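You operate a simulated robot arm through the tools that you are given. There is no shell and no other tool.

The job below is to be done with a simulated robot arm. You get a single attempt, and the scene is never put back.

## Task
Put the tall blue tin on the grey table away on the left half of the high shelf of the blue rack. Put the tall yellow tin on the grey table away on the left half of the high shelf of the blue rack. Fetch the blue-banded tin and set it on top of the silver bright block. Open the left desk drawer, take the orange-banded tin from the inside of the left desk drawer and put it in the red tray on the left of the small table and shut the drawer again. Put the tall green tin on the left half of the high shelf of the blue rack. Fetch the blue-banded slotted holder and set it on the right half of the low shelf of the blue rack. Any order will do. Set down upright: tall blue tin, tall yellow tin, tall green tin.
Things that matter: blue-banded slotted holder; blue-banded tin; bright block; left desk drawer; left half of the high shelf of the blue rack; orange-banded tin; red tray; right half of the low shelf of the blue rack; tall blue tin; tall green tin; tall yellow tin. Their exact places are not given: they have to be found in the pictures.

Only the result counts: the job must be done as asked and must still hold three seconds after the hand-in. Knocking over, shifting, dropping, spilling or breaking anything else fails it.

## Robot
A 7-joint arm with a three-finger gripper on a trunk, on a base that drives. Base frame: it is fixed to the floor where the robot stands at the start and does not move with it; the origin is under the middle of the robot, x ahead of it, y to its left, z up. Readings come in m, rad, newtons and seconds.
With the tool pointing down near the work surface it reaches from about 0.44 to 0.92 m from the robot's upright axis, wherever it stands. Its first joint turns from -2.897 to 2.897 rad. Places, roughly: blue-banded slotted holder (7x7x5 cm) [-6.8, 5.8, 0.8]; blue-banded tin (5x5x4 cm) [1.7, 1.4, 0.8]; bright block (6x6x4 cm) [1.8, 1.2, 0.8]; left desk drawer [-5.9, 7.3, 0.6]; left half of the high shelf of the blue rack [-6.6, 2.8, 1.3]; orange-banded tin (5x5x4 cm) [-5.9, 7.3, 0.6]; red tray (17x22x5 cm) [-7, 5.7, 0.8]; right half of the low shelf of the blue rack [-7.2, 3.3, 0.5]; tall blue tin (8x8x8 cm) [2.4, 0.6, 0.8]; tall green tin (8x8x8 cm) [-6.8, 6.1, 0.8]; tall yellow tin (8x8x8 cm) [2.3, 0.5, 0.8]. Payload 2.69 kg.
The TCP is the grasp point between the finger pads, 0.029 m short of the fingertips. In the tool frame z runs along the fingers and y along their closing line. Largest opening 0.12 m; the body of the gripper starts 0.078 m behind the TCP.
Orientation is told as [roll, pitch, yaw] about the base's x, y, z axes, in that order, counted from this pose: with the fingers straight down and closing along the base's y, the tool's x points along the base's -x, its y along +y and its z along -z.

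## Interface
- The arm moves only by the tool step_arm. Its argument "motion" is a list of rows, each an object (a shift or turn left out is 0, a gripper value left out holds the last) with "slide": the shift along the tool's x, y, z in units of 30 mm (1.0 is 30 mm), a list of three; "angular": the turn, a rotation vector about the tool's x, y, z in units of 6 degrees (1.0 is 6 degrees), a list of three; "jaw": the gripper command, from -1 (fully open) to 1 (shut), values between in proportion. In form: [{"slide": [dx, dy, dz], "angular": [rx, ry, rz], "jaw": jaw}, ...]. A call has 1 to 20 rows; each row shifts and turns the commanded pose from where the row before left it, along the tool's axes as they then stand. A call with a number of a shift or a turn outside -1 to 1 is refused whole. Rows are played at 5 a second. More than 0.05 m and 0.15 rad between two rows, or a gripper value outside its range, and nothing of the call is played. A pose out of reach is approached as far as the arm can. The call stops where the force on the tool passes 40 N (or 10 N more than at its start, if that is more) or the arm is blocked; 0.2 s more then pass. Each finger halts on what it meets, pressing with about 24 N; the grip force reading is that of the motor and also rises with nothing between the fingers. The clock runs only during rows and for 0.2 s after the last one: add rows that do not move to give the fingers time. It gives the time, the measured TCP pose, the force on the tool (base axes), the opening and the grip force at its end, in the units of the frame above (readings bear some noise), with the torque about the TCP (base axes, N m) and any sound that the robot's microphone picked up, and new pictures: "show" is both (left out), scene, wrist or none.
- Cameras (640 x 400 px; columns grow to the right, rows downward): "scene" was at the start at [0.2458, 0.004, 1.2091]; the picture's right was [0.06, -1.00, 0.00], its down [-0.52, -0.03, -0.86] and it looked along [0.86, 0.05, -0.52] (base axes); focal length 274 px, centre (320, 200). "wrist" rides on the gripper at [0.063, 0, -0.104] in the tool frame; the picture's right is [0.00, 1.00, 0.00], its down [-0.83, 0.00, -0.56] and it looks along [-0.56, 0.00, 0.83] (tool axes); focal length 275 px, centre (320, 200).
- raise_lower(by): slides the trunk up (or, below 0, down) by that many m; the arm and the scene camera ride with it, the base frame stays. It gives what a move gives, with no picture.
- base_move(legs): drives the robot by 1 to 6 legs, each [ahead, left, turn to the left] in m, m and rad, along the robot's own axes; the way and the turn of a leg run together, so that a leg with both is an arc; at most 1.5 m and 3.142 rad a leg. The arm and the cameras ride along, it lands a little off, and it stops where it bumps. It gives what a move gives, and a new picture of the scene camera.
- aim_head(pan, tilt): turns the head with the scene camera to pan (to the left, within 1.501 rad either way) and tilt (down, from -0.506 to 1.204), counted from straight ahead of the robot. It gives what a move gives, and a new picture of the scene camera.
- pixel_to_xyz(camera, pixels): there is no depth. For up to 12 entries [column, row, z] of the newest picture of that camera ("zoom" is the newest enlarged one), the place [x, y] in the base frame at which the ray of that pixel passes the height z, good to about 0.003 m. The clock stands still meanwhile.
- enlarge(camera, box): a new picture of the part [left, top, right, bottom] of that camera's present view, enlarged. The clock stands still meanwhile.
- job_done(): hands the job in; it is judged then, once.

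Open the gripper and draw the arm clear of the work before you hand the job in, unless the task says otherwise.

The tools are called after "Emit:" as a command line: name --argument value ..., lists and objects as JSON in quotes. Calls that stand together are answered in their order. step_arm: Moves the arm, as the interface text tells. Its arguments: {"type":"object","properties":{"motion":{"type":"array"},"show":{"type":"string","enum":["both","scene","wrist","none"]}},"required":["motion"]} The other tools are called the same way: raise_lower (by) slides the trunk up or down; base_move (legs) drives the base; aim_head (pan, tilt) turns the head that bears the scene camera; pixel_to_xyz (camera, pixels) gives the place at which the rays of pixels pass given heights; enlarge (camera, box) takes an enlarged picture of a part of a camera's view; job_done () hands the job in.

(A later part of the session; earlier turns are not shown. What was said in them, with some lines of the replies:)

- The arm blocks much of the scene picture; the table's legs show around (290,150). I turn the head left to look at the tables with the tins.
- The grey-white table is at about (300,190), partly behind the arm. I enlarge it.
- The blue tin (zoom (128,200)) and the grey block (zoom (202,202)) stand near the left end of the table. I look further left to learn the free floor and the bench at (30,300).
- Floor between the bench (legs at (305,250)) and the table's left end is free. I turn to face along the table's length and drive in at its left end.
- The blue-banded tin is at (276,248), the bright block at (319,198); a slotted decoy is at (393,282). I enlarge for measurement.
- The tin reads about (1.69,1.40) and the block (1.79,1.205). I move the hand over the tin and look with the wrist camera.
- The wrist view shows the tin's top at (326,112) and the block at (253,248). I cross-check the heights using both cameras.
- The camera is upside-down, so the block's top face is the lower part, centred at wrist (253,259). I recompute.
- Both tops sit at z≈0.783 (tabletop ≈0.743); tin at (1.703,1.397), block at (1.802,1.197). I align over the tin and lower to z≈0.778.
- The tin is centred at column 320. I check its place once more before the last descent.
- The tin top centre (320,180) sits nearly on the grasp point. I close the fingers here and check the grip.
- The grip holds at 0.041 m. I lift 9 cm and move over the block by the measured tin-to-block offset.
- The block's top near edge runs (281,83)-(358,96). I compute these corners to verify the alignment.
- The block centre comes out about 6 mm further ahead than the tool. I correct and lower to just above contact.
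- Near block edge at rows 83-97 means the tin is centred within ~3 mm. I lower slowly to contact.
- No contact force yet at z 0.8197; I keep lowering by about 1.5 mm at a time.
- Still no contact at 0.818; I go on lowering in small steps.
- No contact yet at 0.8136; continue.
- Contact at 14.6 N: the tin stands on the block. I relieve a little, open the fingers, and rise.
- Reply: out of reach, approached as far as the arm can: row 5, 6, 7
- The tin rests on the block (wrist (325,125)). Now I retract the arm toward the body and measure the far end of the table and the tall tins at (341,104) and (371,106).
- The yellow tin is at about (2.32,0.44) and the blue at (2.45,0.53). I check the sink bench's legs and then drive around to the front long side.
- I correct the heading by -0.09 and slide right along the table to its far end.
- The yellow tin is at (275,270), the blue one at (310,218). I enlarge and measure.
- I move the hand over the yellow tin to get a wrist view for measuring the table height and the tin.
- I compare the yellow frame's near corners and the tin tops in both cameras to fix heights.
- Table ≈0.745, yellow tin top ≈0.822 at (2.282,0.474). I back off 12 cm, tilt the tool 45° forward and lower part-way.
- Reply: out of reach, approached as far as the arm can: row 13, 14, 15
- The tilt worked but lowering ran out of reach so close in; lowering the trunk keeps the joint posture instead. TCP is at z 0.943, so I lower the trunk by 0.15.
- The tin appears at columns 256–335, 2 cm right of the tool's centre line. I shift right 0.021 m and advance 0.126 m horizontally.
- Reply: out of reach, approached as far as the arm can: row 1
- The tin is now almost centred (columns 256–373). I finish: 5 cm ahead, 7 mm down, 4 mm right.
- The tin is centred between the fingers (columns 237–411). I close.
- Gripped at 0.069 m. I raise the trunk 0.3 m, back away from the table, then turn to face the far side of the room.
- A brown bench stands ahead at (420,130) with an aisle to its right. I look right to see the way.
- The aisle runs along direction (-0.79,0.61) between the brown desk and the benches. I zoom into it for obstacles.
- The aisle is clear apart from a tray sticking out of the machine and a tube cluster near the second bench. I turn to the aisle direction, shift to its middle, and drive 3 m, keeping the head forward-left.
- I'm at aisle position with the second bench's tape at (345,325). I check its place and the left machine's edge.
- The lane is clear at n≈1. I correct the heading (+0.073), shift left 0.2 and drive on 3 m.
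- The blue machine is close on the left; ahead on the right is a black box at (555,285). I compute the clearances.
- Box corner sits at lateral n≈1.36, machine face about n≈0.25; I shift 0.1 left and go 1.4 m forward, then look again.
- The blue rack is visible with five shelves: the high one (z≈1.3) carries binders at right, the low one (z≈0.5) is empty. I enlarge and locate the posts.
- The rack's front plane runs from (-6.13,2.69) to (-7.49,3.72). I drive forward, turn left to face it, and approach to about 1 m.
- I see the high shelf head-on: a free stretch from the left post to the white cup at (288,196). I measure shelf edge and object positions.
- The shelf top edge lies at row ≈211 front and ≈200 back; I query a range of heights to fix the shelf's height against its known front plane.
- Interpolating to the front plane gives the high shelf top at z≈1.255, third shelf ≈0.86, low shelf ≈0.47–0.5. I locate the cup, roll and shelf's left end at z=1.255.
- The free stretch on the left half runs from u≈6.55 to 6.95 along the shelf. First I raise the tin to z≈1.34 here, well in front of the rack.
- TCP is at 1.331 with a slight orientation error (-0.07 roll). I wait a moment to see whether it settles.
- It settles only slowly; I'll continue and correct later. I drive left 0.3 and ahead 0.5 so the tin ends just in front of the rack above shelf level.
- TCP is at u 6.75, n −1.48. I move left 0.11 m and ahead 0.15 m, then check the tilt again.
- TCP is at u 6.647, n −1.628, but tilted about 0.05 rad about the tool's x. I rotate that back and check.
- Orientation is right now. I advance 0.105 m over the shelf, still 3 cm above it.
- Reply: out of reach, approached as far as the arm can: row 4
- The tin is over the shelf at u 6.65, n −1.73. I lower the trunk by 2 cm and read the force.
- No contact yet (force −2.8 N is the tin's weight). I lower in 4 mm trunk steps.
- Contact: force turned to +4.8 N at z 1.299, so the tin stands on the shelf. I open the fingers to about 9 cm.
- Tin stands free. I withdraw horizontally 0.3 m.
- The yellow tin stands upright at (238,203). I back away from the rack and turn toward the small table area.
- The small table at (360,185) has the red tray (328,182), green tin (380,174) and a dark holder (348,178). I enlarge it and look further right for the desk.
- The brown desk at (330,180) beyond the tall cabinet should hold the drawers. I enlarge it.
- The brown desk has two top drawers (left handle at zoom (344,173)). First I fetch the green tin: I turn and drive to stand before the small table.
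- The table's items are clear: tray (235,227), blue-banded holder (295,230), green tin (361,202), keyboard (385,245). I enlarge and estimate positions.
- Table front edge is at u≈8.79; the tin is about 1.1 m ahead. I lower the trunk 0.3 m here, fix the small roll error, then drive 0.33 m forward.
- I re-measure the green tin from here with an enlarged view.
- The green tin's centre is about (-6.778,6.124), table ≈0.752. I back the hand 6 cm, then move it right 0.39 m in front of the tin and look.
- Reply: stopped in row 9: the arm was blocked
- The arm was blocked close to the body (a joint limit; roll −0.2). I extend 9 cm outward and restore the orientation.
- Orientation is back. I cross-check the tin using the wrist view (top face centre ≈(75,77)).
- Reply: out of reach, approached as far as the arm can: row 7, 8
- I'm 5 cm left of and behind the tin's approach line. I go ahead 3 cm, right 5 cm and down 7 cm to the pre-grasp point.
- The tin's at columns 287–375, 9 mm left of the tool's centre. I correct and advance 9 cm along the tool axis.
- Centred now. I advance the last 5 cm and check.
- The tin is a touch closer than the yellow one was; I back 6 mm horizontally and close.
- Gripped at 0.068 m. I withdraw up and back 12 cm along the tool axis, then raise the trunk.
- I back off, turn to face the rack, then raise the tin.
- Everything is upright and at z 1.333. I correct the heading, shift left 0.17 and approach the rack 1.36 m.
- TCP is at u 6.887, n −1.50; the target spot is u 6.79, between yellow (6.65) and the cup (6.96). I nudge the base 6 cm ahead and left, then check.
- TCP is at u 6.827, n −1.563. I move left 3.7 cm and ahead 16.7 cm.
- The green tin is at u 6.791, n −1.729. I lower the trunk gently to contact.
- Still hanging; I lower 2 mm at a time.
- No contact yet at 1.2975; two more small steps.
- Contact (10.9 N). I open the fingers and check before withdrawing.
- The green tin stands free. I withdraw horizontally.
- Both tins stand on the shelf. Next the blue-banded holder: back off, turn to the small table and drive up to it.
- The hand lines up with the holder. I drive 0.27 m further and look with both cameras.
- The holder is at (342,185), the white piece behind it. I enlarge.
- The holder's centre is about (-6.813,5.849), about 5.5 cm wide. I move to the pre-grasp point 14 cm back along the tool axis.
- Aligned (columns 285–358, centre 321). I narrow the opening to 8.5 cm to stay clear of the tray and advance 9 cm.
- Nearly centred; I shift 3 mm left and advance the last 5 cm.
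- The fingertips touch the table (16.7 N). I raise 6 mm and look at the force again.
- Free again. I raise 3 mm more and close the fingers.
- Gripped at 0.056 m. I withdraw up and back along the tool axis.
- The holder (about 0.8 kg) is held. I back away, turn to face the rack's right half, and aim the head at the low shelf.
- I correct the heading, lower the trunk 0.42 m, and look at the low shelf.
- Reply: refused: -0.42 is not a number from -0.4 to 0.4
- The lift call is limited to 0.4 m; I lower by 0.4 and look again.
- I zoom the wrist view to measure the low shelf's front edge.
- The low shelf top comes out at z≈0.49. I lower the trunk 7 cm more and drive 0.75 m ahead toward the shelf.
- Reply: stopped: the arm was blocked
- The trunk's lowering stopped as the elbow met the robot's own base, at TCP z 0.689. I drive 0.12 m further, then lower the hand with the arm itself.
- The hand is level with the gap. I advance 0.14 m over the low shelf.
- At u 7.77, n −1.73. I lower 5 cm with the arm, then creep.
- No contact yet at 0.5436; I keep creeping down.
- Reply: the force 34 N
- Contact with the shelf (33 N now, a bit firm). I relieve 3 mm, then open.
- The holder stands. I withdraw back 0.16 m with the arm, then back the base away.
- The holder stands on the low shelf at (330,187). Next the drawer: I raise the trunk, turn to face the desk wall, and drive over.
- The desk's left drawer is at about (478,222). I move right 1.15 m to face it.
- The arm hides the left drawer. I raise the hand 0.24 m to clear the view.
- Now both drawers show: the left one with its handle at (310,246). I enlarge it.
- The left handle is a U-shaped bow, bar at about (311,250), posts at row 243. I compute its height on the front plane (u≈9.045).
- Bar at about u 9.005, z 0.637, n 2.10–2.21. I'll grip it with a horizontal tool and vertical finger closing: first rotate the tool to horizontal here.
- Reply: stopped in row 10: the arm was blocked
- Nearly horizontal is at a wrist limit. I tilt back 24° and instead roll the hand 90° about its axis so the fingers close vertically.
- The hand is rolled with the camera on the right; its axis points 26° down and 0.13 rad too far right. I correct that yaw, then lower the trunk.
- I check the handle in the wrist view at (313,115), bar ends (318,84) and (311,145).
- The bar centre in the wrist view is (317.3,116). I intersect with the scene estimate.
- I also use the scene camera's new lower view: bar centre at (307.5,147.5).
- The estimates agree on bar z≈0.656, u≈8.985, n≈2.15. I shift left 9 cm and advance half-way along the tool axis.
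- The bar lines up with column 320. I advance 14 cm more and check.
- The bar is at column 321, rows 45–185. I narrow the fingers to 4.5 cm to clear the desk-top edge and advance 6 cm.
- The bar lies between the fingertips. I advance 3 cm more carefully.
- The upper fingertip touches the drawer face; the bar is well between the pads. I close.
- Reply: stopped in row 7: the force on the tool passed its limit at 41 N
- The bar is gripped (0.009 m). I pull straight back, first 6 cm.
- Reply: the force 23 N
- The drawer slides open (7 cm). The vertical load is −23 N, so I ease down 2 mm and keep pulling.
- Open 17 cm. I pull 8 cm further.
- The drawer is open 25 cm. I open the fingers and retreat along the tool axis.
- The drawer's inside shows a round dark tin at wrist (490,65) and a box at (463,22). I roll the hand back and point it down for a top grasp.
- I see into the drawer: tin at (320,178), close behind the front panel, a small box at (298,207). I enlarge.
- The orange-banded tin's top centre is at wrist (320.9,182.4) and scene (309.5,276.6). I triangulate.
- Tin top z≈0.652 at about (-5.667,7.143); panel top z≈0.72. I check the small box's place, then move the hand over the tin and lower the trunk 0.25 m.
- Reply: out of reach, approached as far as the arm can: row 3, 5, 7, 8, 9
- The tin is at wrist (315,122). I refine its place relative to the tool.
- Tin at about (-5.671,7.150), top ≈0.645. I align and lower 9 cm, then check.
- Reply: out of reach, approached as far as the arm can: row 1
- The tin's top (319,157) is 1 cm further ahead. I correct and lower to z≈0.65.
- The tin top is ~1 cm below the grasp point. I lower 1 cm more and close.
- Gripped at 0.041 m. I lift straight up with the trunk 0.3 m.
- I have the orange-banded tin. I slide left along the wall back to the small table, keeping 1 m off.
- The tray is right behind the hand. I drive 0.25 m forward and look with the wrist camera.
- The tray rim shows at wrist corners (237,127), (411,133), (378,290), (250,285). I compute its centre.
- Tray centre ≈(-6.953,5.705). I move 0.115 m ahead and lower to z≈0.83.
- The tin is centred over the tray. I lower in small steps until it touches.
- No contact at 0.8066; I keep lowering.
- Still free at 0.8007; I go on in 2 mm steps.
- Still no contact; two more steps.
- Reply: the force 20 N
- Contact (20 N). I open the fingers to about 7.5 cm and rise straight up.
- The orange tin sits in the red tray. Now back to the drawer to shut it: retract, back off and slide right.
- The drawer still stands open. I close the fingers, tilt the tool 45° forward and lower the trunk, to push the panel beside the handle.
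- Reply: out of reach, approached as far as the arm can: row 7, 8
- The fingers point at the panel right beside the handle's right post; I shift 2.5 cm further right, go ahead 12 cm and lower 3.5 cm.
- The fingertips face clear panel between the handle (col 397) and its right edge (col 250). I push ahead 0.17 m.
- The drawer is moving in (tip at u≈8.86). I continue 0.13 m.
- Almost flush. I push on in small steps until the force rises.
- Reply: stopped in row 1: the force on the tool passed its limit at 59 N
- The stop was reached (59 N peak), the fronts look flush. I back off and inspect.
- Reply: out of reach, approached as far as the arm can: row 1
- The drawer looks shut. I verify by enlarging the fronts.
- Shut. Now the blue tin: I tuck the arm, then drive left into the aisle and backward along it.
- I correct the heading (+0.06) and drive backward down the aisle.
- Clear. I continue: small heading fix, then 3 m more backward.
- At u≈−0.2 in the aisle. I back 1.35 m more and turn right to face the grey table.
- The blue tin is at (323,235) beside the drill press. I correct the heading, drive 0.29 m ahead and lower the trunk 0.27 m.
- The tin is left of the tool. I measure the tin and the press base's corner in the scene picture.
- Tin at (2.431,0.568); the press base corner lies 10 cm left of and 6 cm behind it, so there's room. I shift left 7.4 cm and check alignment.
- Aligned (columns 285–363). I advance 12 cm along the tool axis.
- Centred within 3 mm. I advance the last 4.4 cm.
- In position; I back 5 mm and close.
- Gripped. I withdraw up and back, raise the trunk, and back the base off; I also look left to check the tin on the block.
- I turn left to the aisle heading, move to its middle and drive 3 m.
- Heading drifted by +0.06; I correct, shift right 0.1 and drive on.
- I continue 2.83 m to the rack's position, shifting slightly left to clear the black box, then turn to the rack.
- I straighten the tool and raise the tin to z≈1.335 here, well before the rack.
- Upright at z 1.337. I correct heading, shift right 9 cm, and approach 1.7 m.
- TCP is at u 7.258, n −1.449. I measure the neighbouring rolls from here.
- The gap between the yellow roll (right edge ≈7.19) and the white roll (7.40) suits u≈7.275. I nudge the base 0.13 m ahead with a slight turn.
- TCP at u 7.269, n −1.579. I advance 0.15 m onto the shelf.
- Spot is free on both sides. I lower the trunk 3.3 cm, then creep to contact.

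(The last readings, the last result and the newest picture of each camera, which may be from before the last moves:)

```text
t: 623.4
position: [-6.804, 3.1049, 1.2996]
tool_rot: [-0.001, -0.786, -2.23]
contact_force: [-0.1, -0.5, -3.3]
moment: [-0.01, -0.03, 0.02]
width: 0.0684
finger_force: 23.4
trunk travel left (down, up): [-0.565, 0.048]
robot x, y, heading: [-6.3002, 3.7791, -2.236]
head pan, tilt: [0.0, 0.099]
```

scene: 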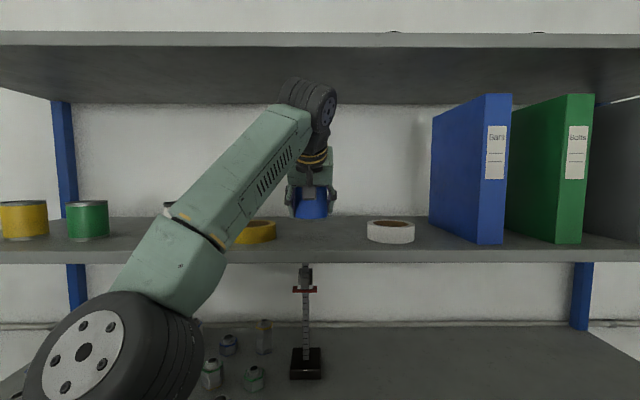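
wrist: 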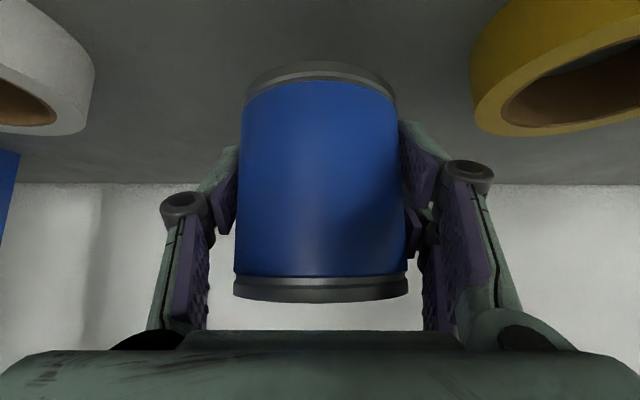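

Still hanging; 2 mm more.

Emit:
raise_lower --by -0.002

Emit:
raise_lower --by -0.0015

```text
t: 623.9
position: [-6.8031, 3.1051, 1.2975]
tool_rot: [0.0, -0.787, -2.229]
contact_force: [-1.0, -1.9, 1.4]
moment: [-0.11, -0.09, -0.04]
width: 0.0683
finger_force: 24.1
trunk travel left (down, up): [-0.563, 0.05]
robot x, y, heading: [-6.3009, 3.7758, -2.237]
head pan, tilt: [0.0, 0.099]
```

```text
t: 624.4
position: [-6.8046, 3.1052, 1.2965]
tool_rot: [0.001, -0.788, -2.234]
contact_force: [-1.9, -3.6, 10.1]
moment: [-0.03, -0.33, -0.09]
width: 0.0685
finger_force: 23.9
trunk travel left (down, up): [-0.562, 0.051]
robot x, y, heading: [-6.3033, 3.7815, -2.24]
head pan, tilt: [0.0, 0.099]
```

Contact (10 N). I open to 8.5 cm, then withdraw.

Emit:
step_arm --motion '[{"jaw": 0.0}, {"jaw": -0.25}, {"jaw": -0.42}, {"jaw": -0.42}, {"jaw": -0.42}]' --show "wrist"

Emit:
step_arm --motion '[{"slide": [0.4, 0, -0.4]}, {"slide": [0.6, 0, -0.6]}, {"slide": [0.7, 0, -0.7]}, {"slide": [0.7, 0, -0.7]}, {"slide": [0.7, 0, -0.7]}, {"slide": [0.7, 0, -0.7]}, {"slide": [0.7, 0, -0.7]}, {}]'

```text
t: 625.6
position: [-6.8035, 3.1056, 1.2956]
tool_rot: [0.0, -0.787, -2.231]
contact_force: [-0.3, 1.2, -1.6]
moment: [-0.01, 0.02, -0.01]
width: 0.0852
finger_force: 0.0
trunk travel left (down, up): [-0.562, 0.051]
robot x, y, heading: [-6.3009, 3.774, -2.239]
head pan, tilt: [0.0, 0.099]
```

wrist: 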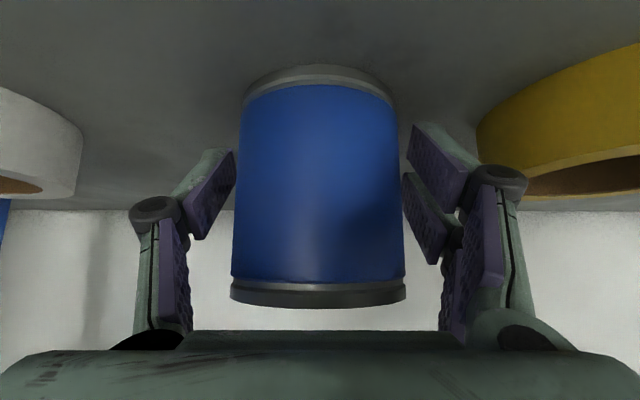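

```text
t: 627.4
position: [-6.6867, 3.2553, 1.2965]
tool_rot: [0.0, -0.786, -2.231]
contact_force: [-0.4, 0.4, 1.0]
moment: [0.0, -0.01, 0.02]
width: 0.0854
finger_force: 0.1
trunk travel left (down, up): [-0.562, 0.051]
robot x, y, heading: [-6.3007, 3.7746, -2.23]
head pan, tilt: [0.0, 0.099]
```

scene: 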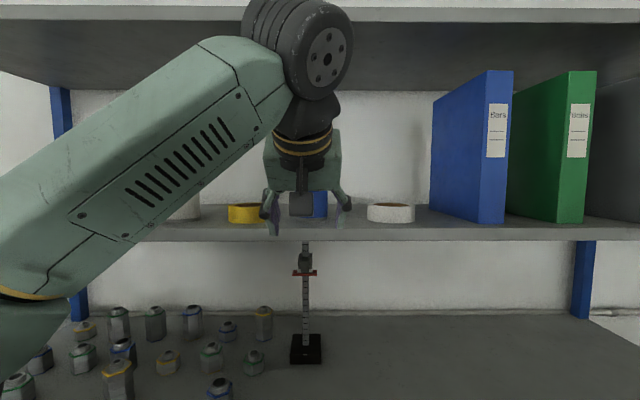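
wrist: 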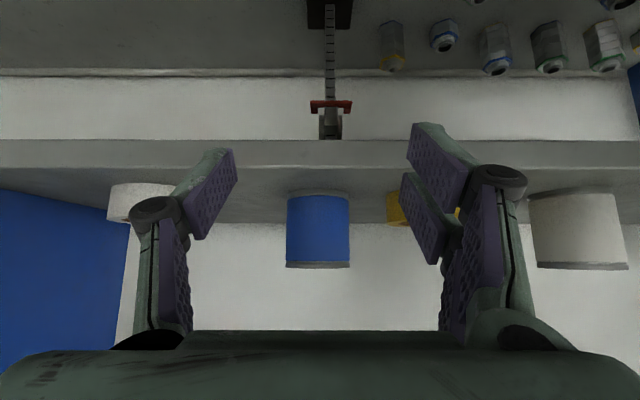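

The blue tin stands. I back away 1 m and inspect the rack.

Emit:
base_move --legs '[[-1.0, 0, 0]]'

Emit:
raise_lower --by -0.25

Emit:
aim_head --pan 0.0 --tilt 0.05

```text
t: 632.5
position: [-6.0847, 4.0177, 1.2977]
tool_rot: [0.0, -0.787, -2.214]
contact_force: [0.5, 0.0, -0.3]
moment: [0.0, 0.01, 0.01]
width: 0.0852
finger_force: 0.1
trunk travel left (down, up): [-0.562, 0.051]
robot x, y, heading: [-5.7081, 4.5469, -2.22]
head pan, tilt: [0.0, 0.099]
```

scene: 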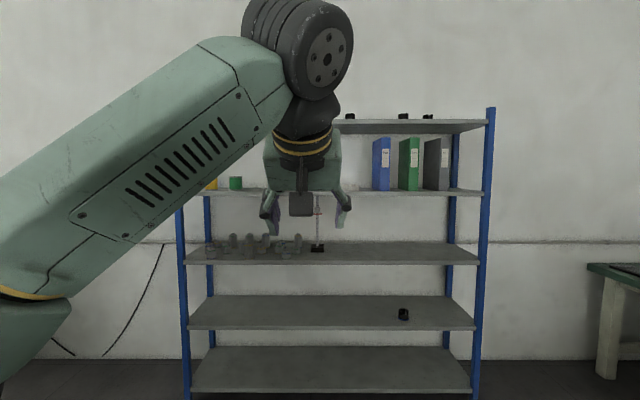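

```text
t: 635.1
position: [-6.084, 4.0176, 1.0478]
tool_rot: [-0.001, -0.788, -2.217]
contact_force: [0.6, -0.1, -0.5]
moment: [0.0, -0.04, 0.01]
width: 0.0853
finger_force: 0.1
trunk travel left (down, up): [-0.312, 0.302]
robot x, y, heading: [-5.7086, 4.5411, -2.223]
head pan, tilt: [0.0, 0.099]
```

```text
t: 635.7
position: [-6.0843, 4.0173, 1.048]
tool_rot: [0.0, -0.789, -2.215]
contact_force: [-0.5, -1.1, -0.6]
moment: [0.01, -0.01, 0.02]
width: 0.0852
finger_force: 0.1
trunk travel left (down, up): [-0.312, 0.302]
robot x, y, heading: [-5.7059, 4.5427, -2.215]
head pan, tilt: [0.0, 0.051]
```

scene: 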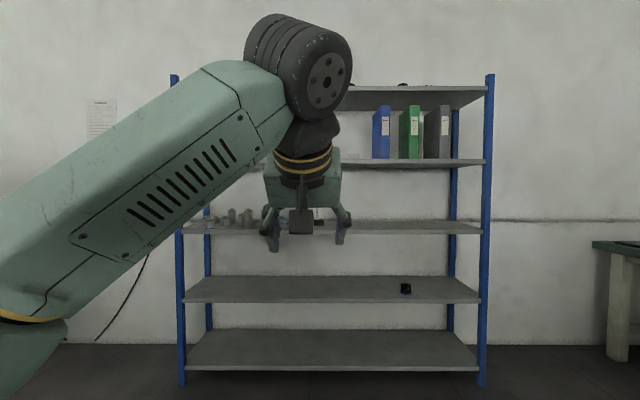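

The arm hides the left half. I turn the base right 0.8 rad and pan the head left to see the rack.

Emit:
base_move --legs '[[0, 0.0, 1.0]]'

Emit:
aim_head --pan -1.0 --tilt 0.1

Emit:
enlarge --camera "scene" --box '[120, 40, 560, 315]'

```text
t: 638.6
position: [-5.4796, 3.9384, 1.0474]
tool_rot: [0.0, -0.786, -1.239]
contact_force: [0.4, -0.8, 0.3]
moment: [0.05, -0.02, 0.0]
width: 0.0851
finger_force: 0.0
trunk travel left (down, up): [-0.312, 0.302]
robot x, y, heading: [-5.7068, 4.5461, -1.243]
head pan, tilt: [0.0, 0.051]
```

scene: 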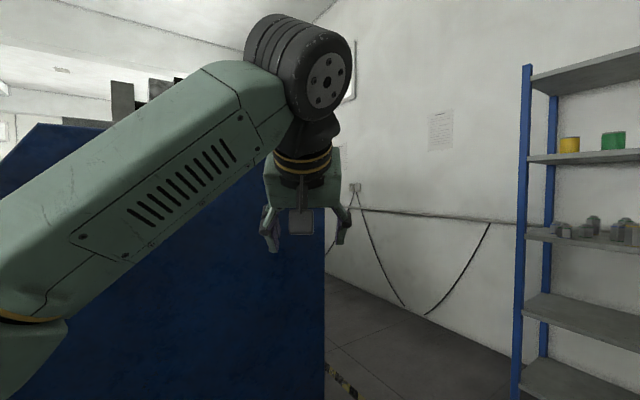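

```text
t: 639.9
position: [-5.4804, 3.9381, 1.0469]
tool_rot: [-0.001, -0.786, -1.237]
contact_force: [0.2, -0.7, -0.3]
moment: [-0.01, -0.01, 0.04]
width: 0.0851
finger_force: 0.0
trunk travel left (down, up): [-0.312, 0.302]
robot x, y, heading: [-5.7061, 4.5479, -1.243]
head pan, tilt: [-1.0, 0.099]
```

scene: 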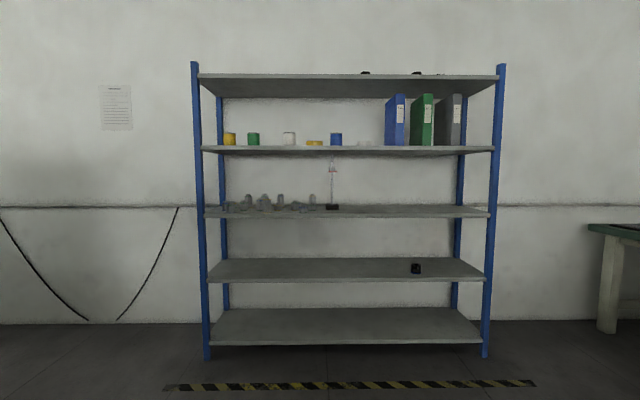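

```text
1.45 times, centred on (340, 178) of scene
```

zoom: 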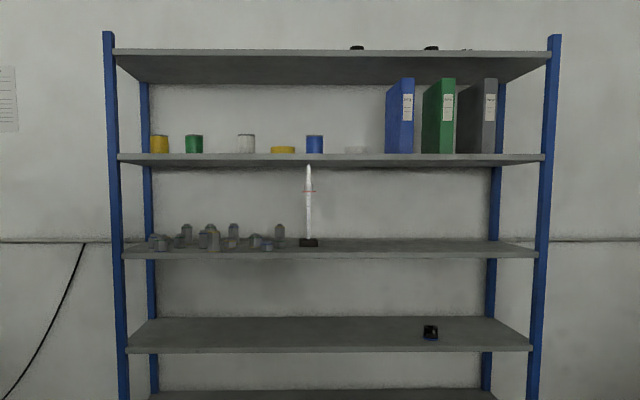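

All three tins stand upright on the left half of the high shelf, and the holder on the right half of the low shelf. I turn back away from the machine and open the gripper fully before handing in.

Emit:
base_move --legs '[[0, 0, -0.95]]'

Emit:
step_arm --motion '[{"jaw": -1}, {"jaw": -1}, {"jaw": -1}, {}]'

```text
t: 642.8
position: [-6.0706, 4.0087, 1.0482]
tool_rot: [-0.002, -0.787, -2.192]
contact_force: [-0.6, 1.3, 0.7]
moment: [0.01, -0.01, 0.02]
width: 0.085
finger_force: 0.0
trunk travel left (down, up): [-0.312, 0.302]
robot x, y, heading: [-5.7087, 4.5472, -2.196]
head pan, tilt: [-1.0, 0.099]
```

scene: 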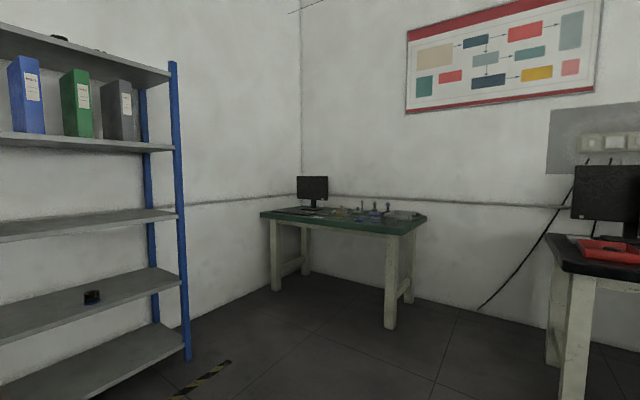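

```text
t: 643.8
position: [-6.0712, 4.0095, 1.0487]
tool_rot: [0.002, -0.785, -2.191]
contact_force: [-0.1, 0.3, -0.5]
moment: [0.01, 0.04, -0.01]
width: 0.1199
finger_force: 0.0
trunk travel left (down, up): [-0.312, 0.302]
robot x, y, heading: [-5.7089, 4.5481, -2.193]
head pan, tilt: [-1.0, 0.099]
```

scene: 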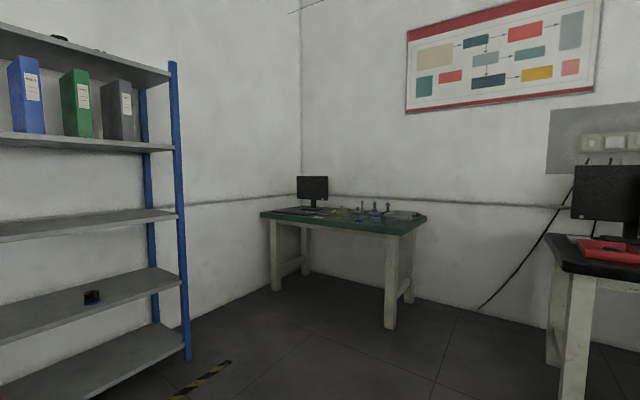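
wrist: 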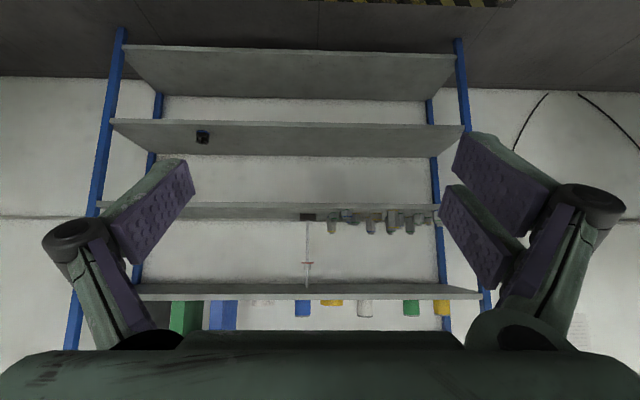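

The gripper is open (0.12 m), the arm is clear of everything, and all items are in place. I hand the job in.

Emit:
job_done

```text
The job is handed in.
```

I did all six tasks and handed the job in. No result came back, so I don't know how it was judged.

| Item | Where it is now |
|---|---|
| Tall yellow tin | High shelf of the blue rack, left half, upright |
| Tall green tin | High shelf, left half, beside the yellow tin, upright |
| Tall blue tin | High shelf, left half, between two tape rolls, upright |
| Blue-banded tin | On top of the bright block |
| Blue-banded slotted holder | Low shelf of the blue rack, right half |
| Orange-banded tin | In the red tray on the left of the small table |
| Left desk drawer | Shut again, flush with the drawer beside it |

- **Closest margin:** the blue tin is about 3 cm inside the left half, measured from its edge to the middle of the shelf. The other free space on that half was too narrow for the gripper.
- **Not rechecked:** I checked the rack just before handing in. I last saw the tin on the block, the tin in the tray and the shut drawer right after finishing each one.
- **Contact:** I saw nothing else moved or knocked over. Shutting the drawer peaked at 59 N against its end stop.
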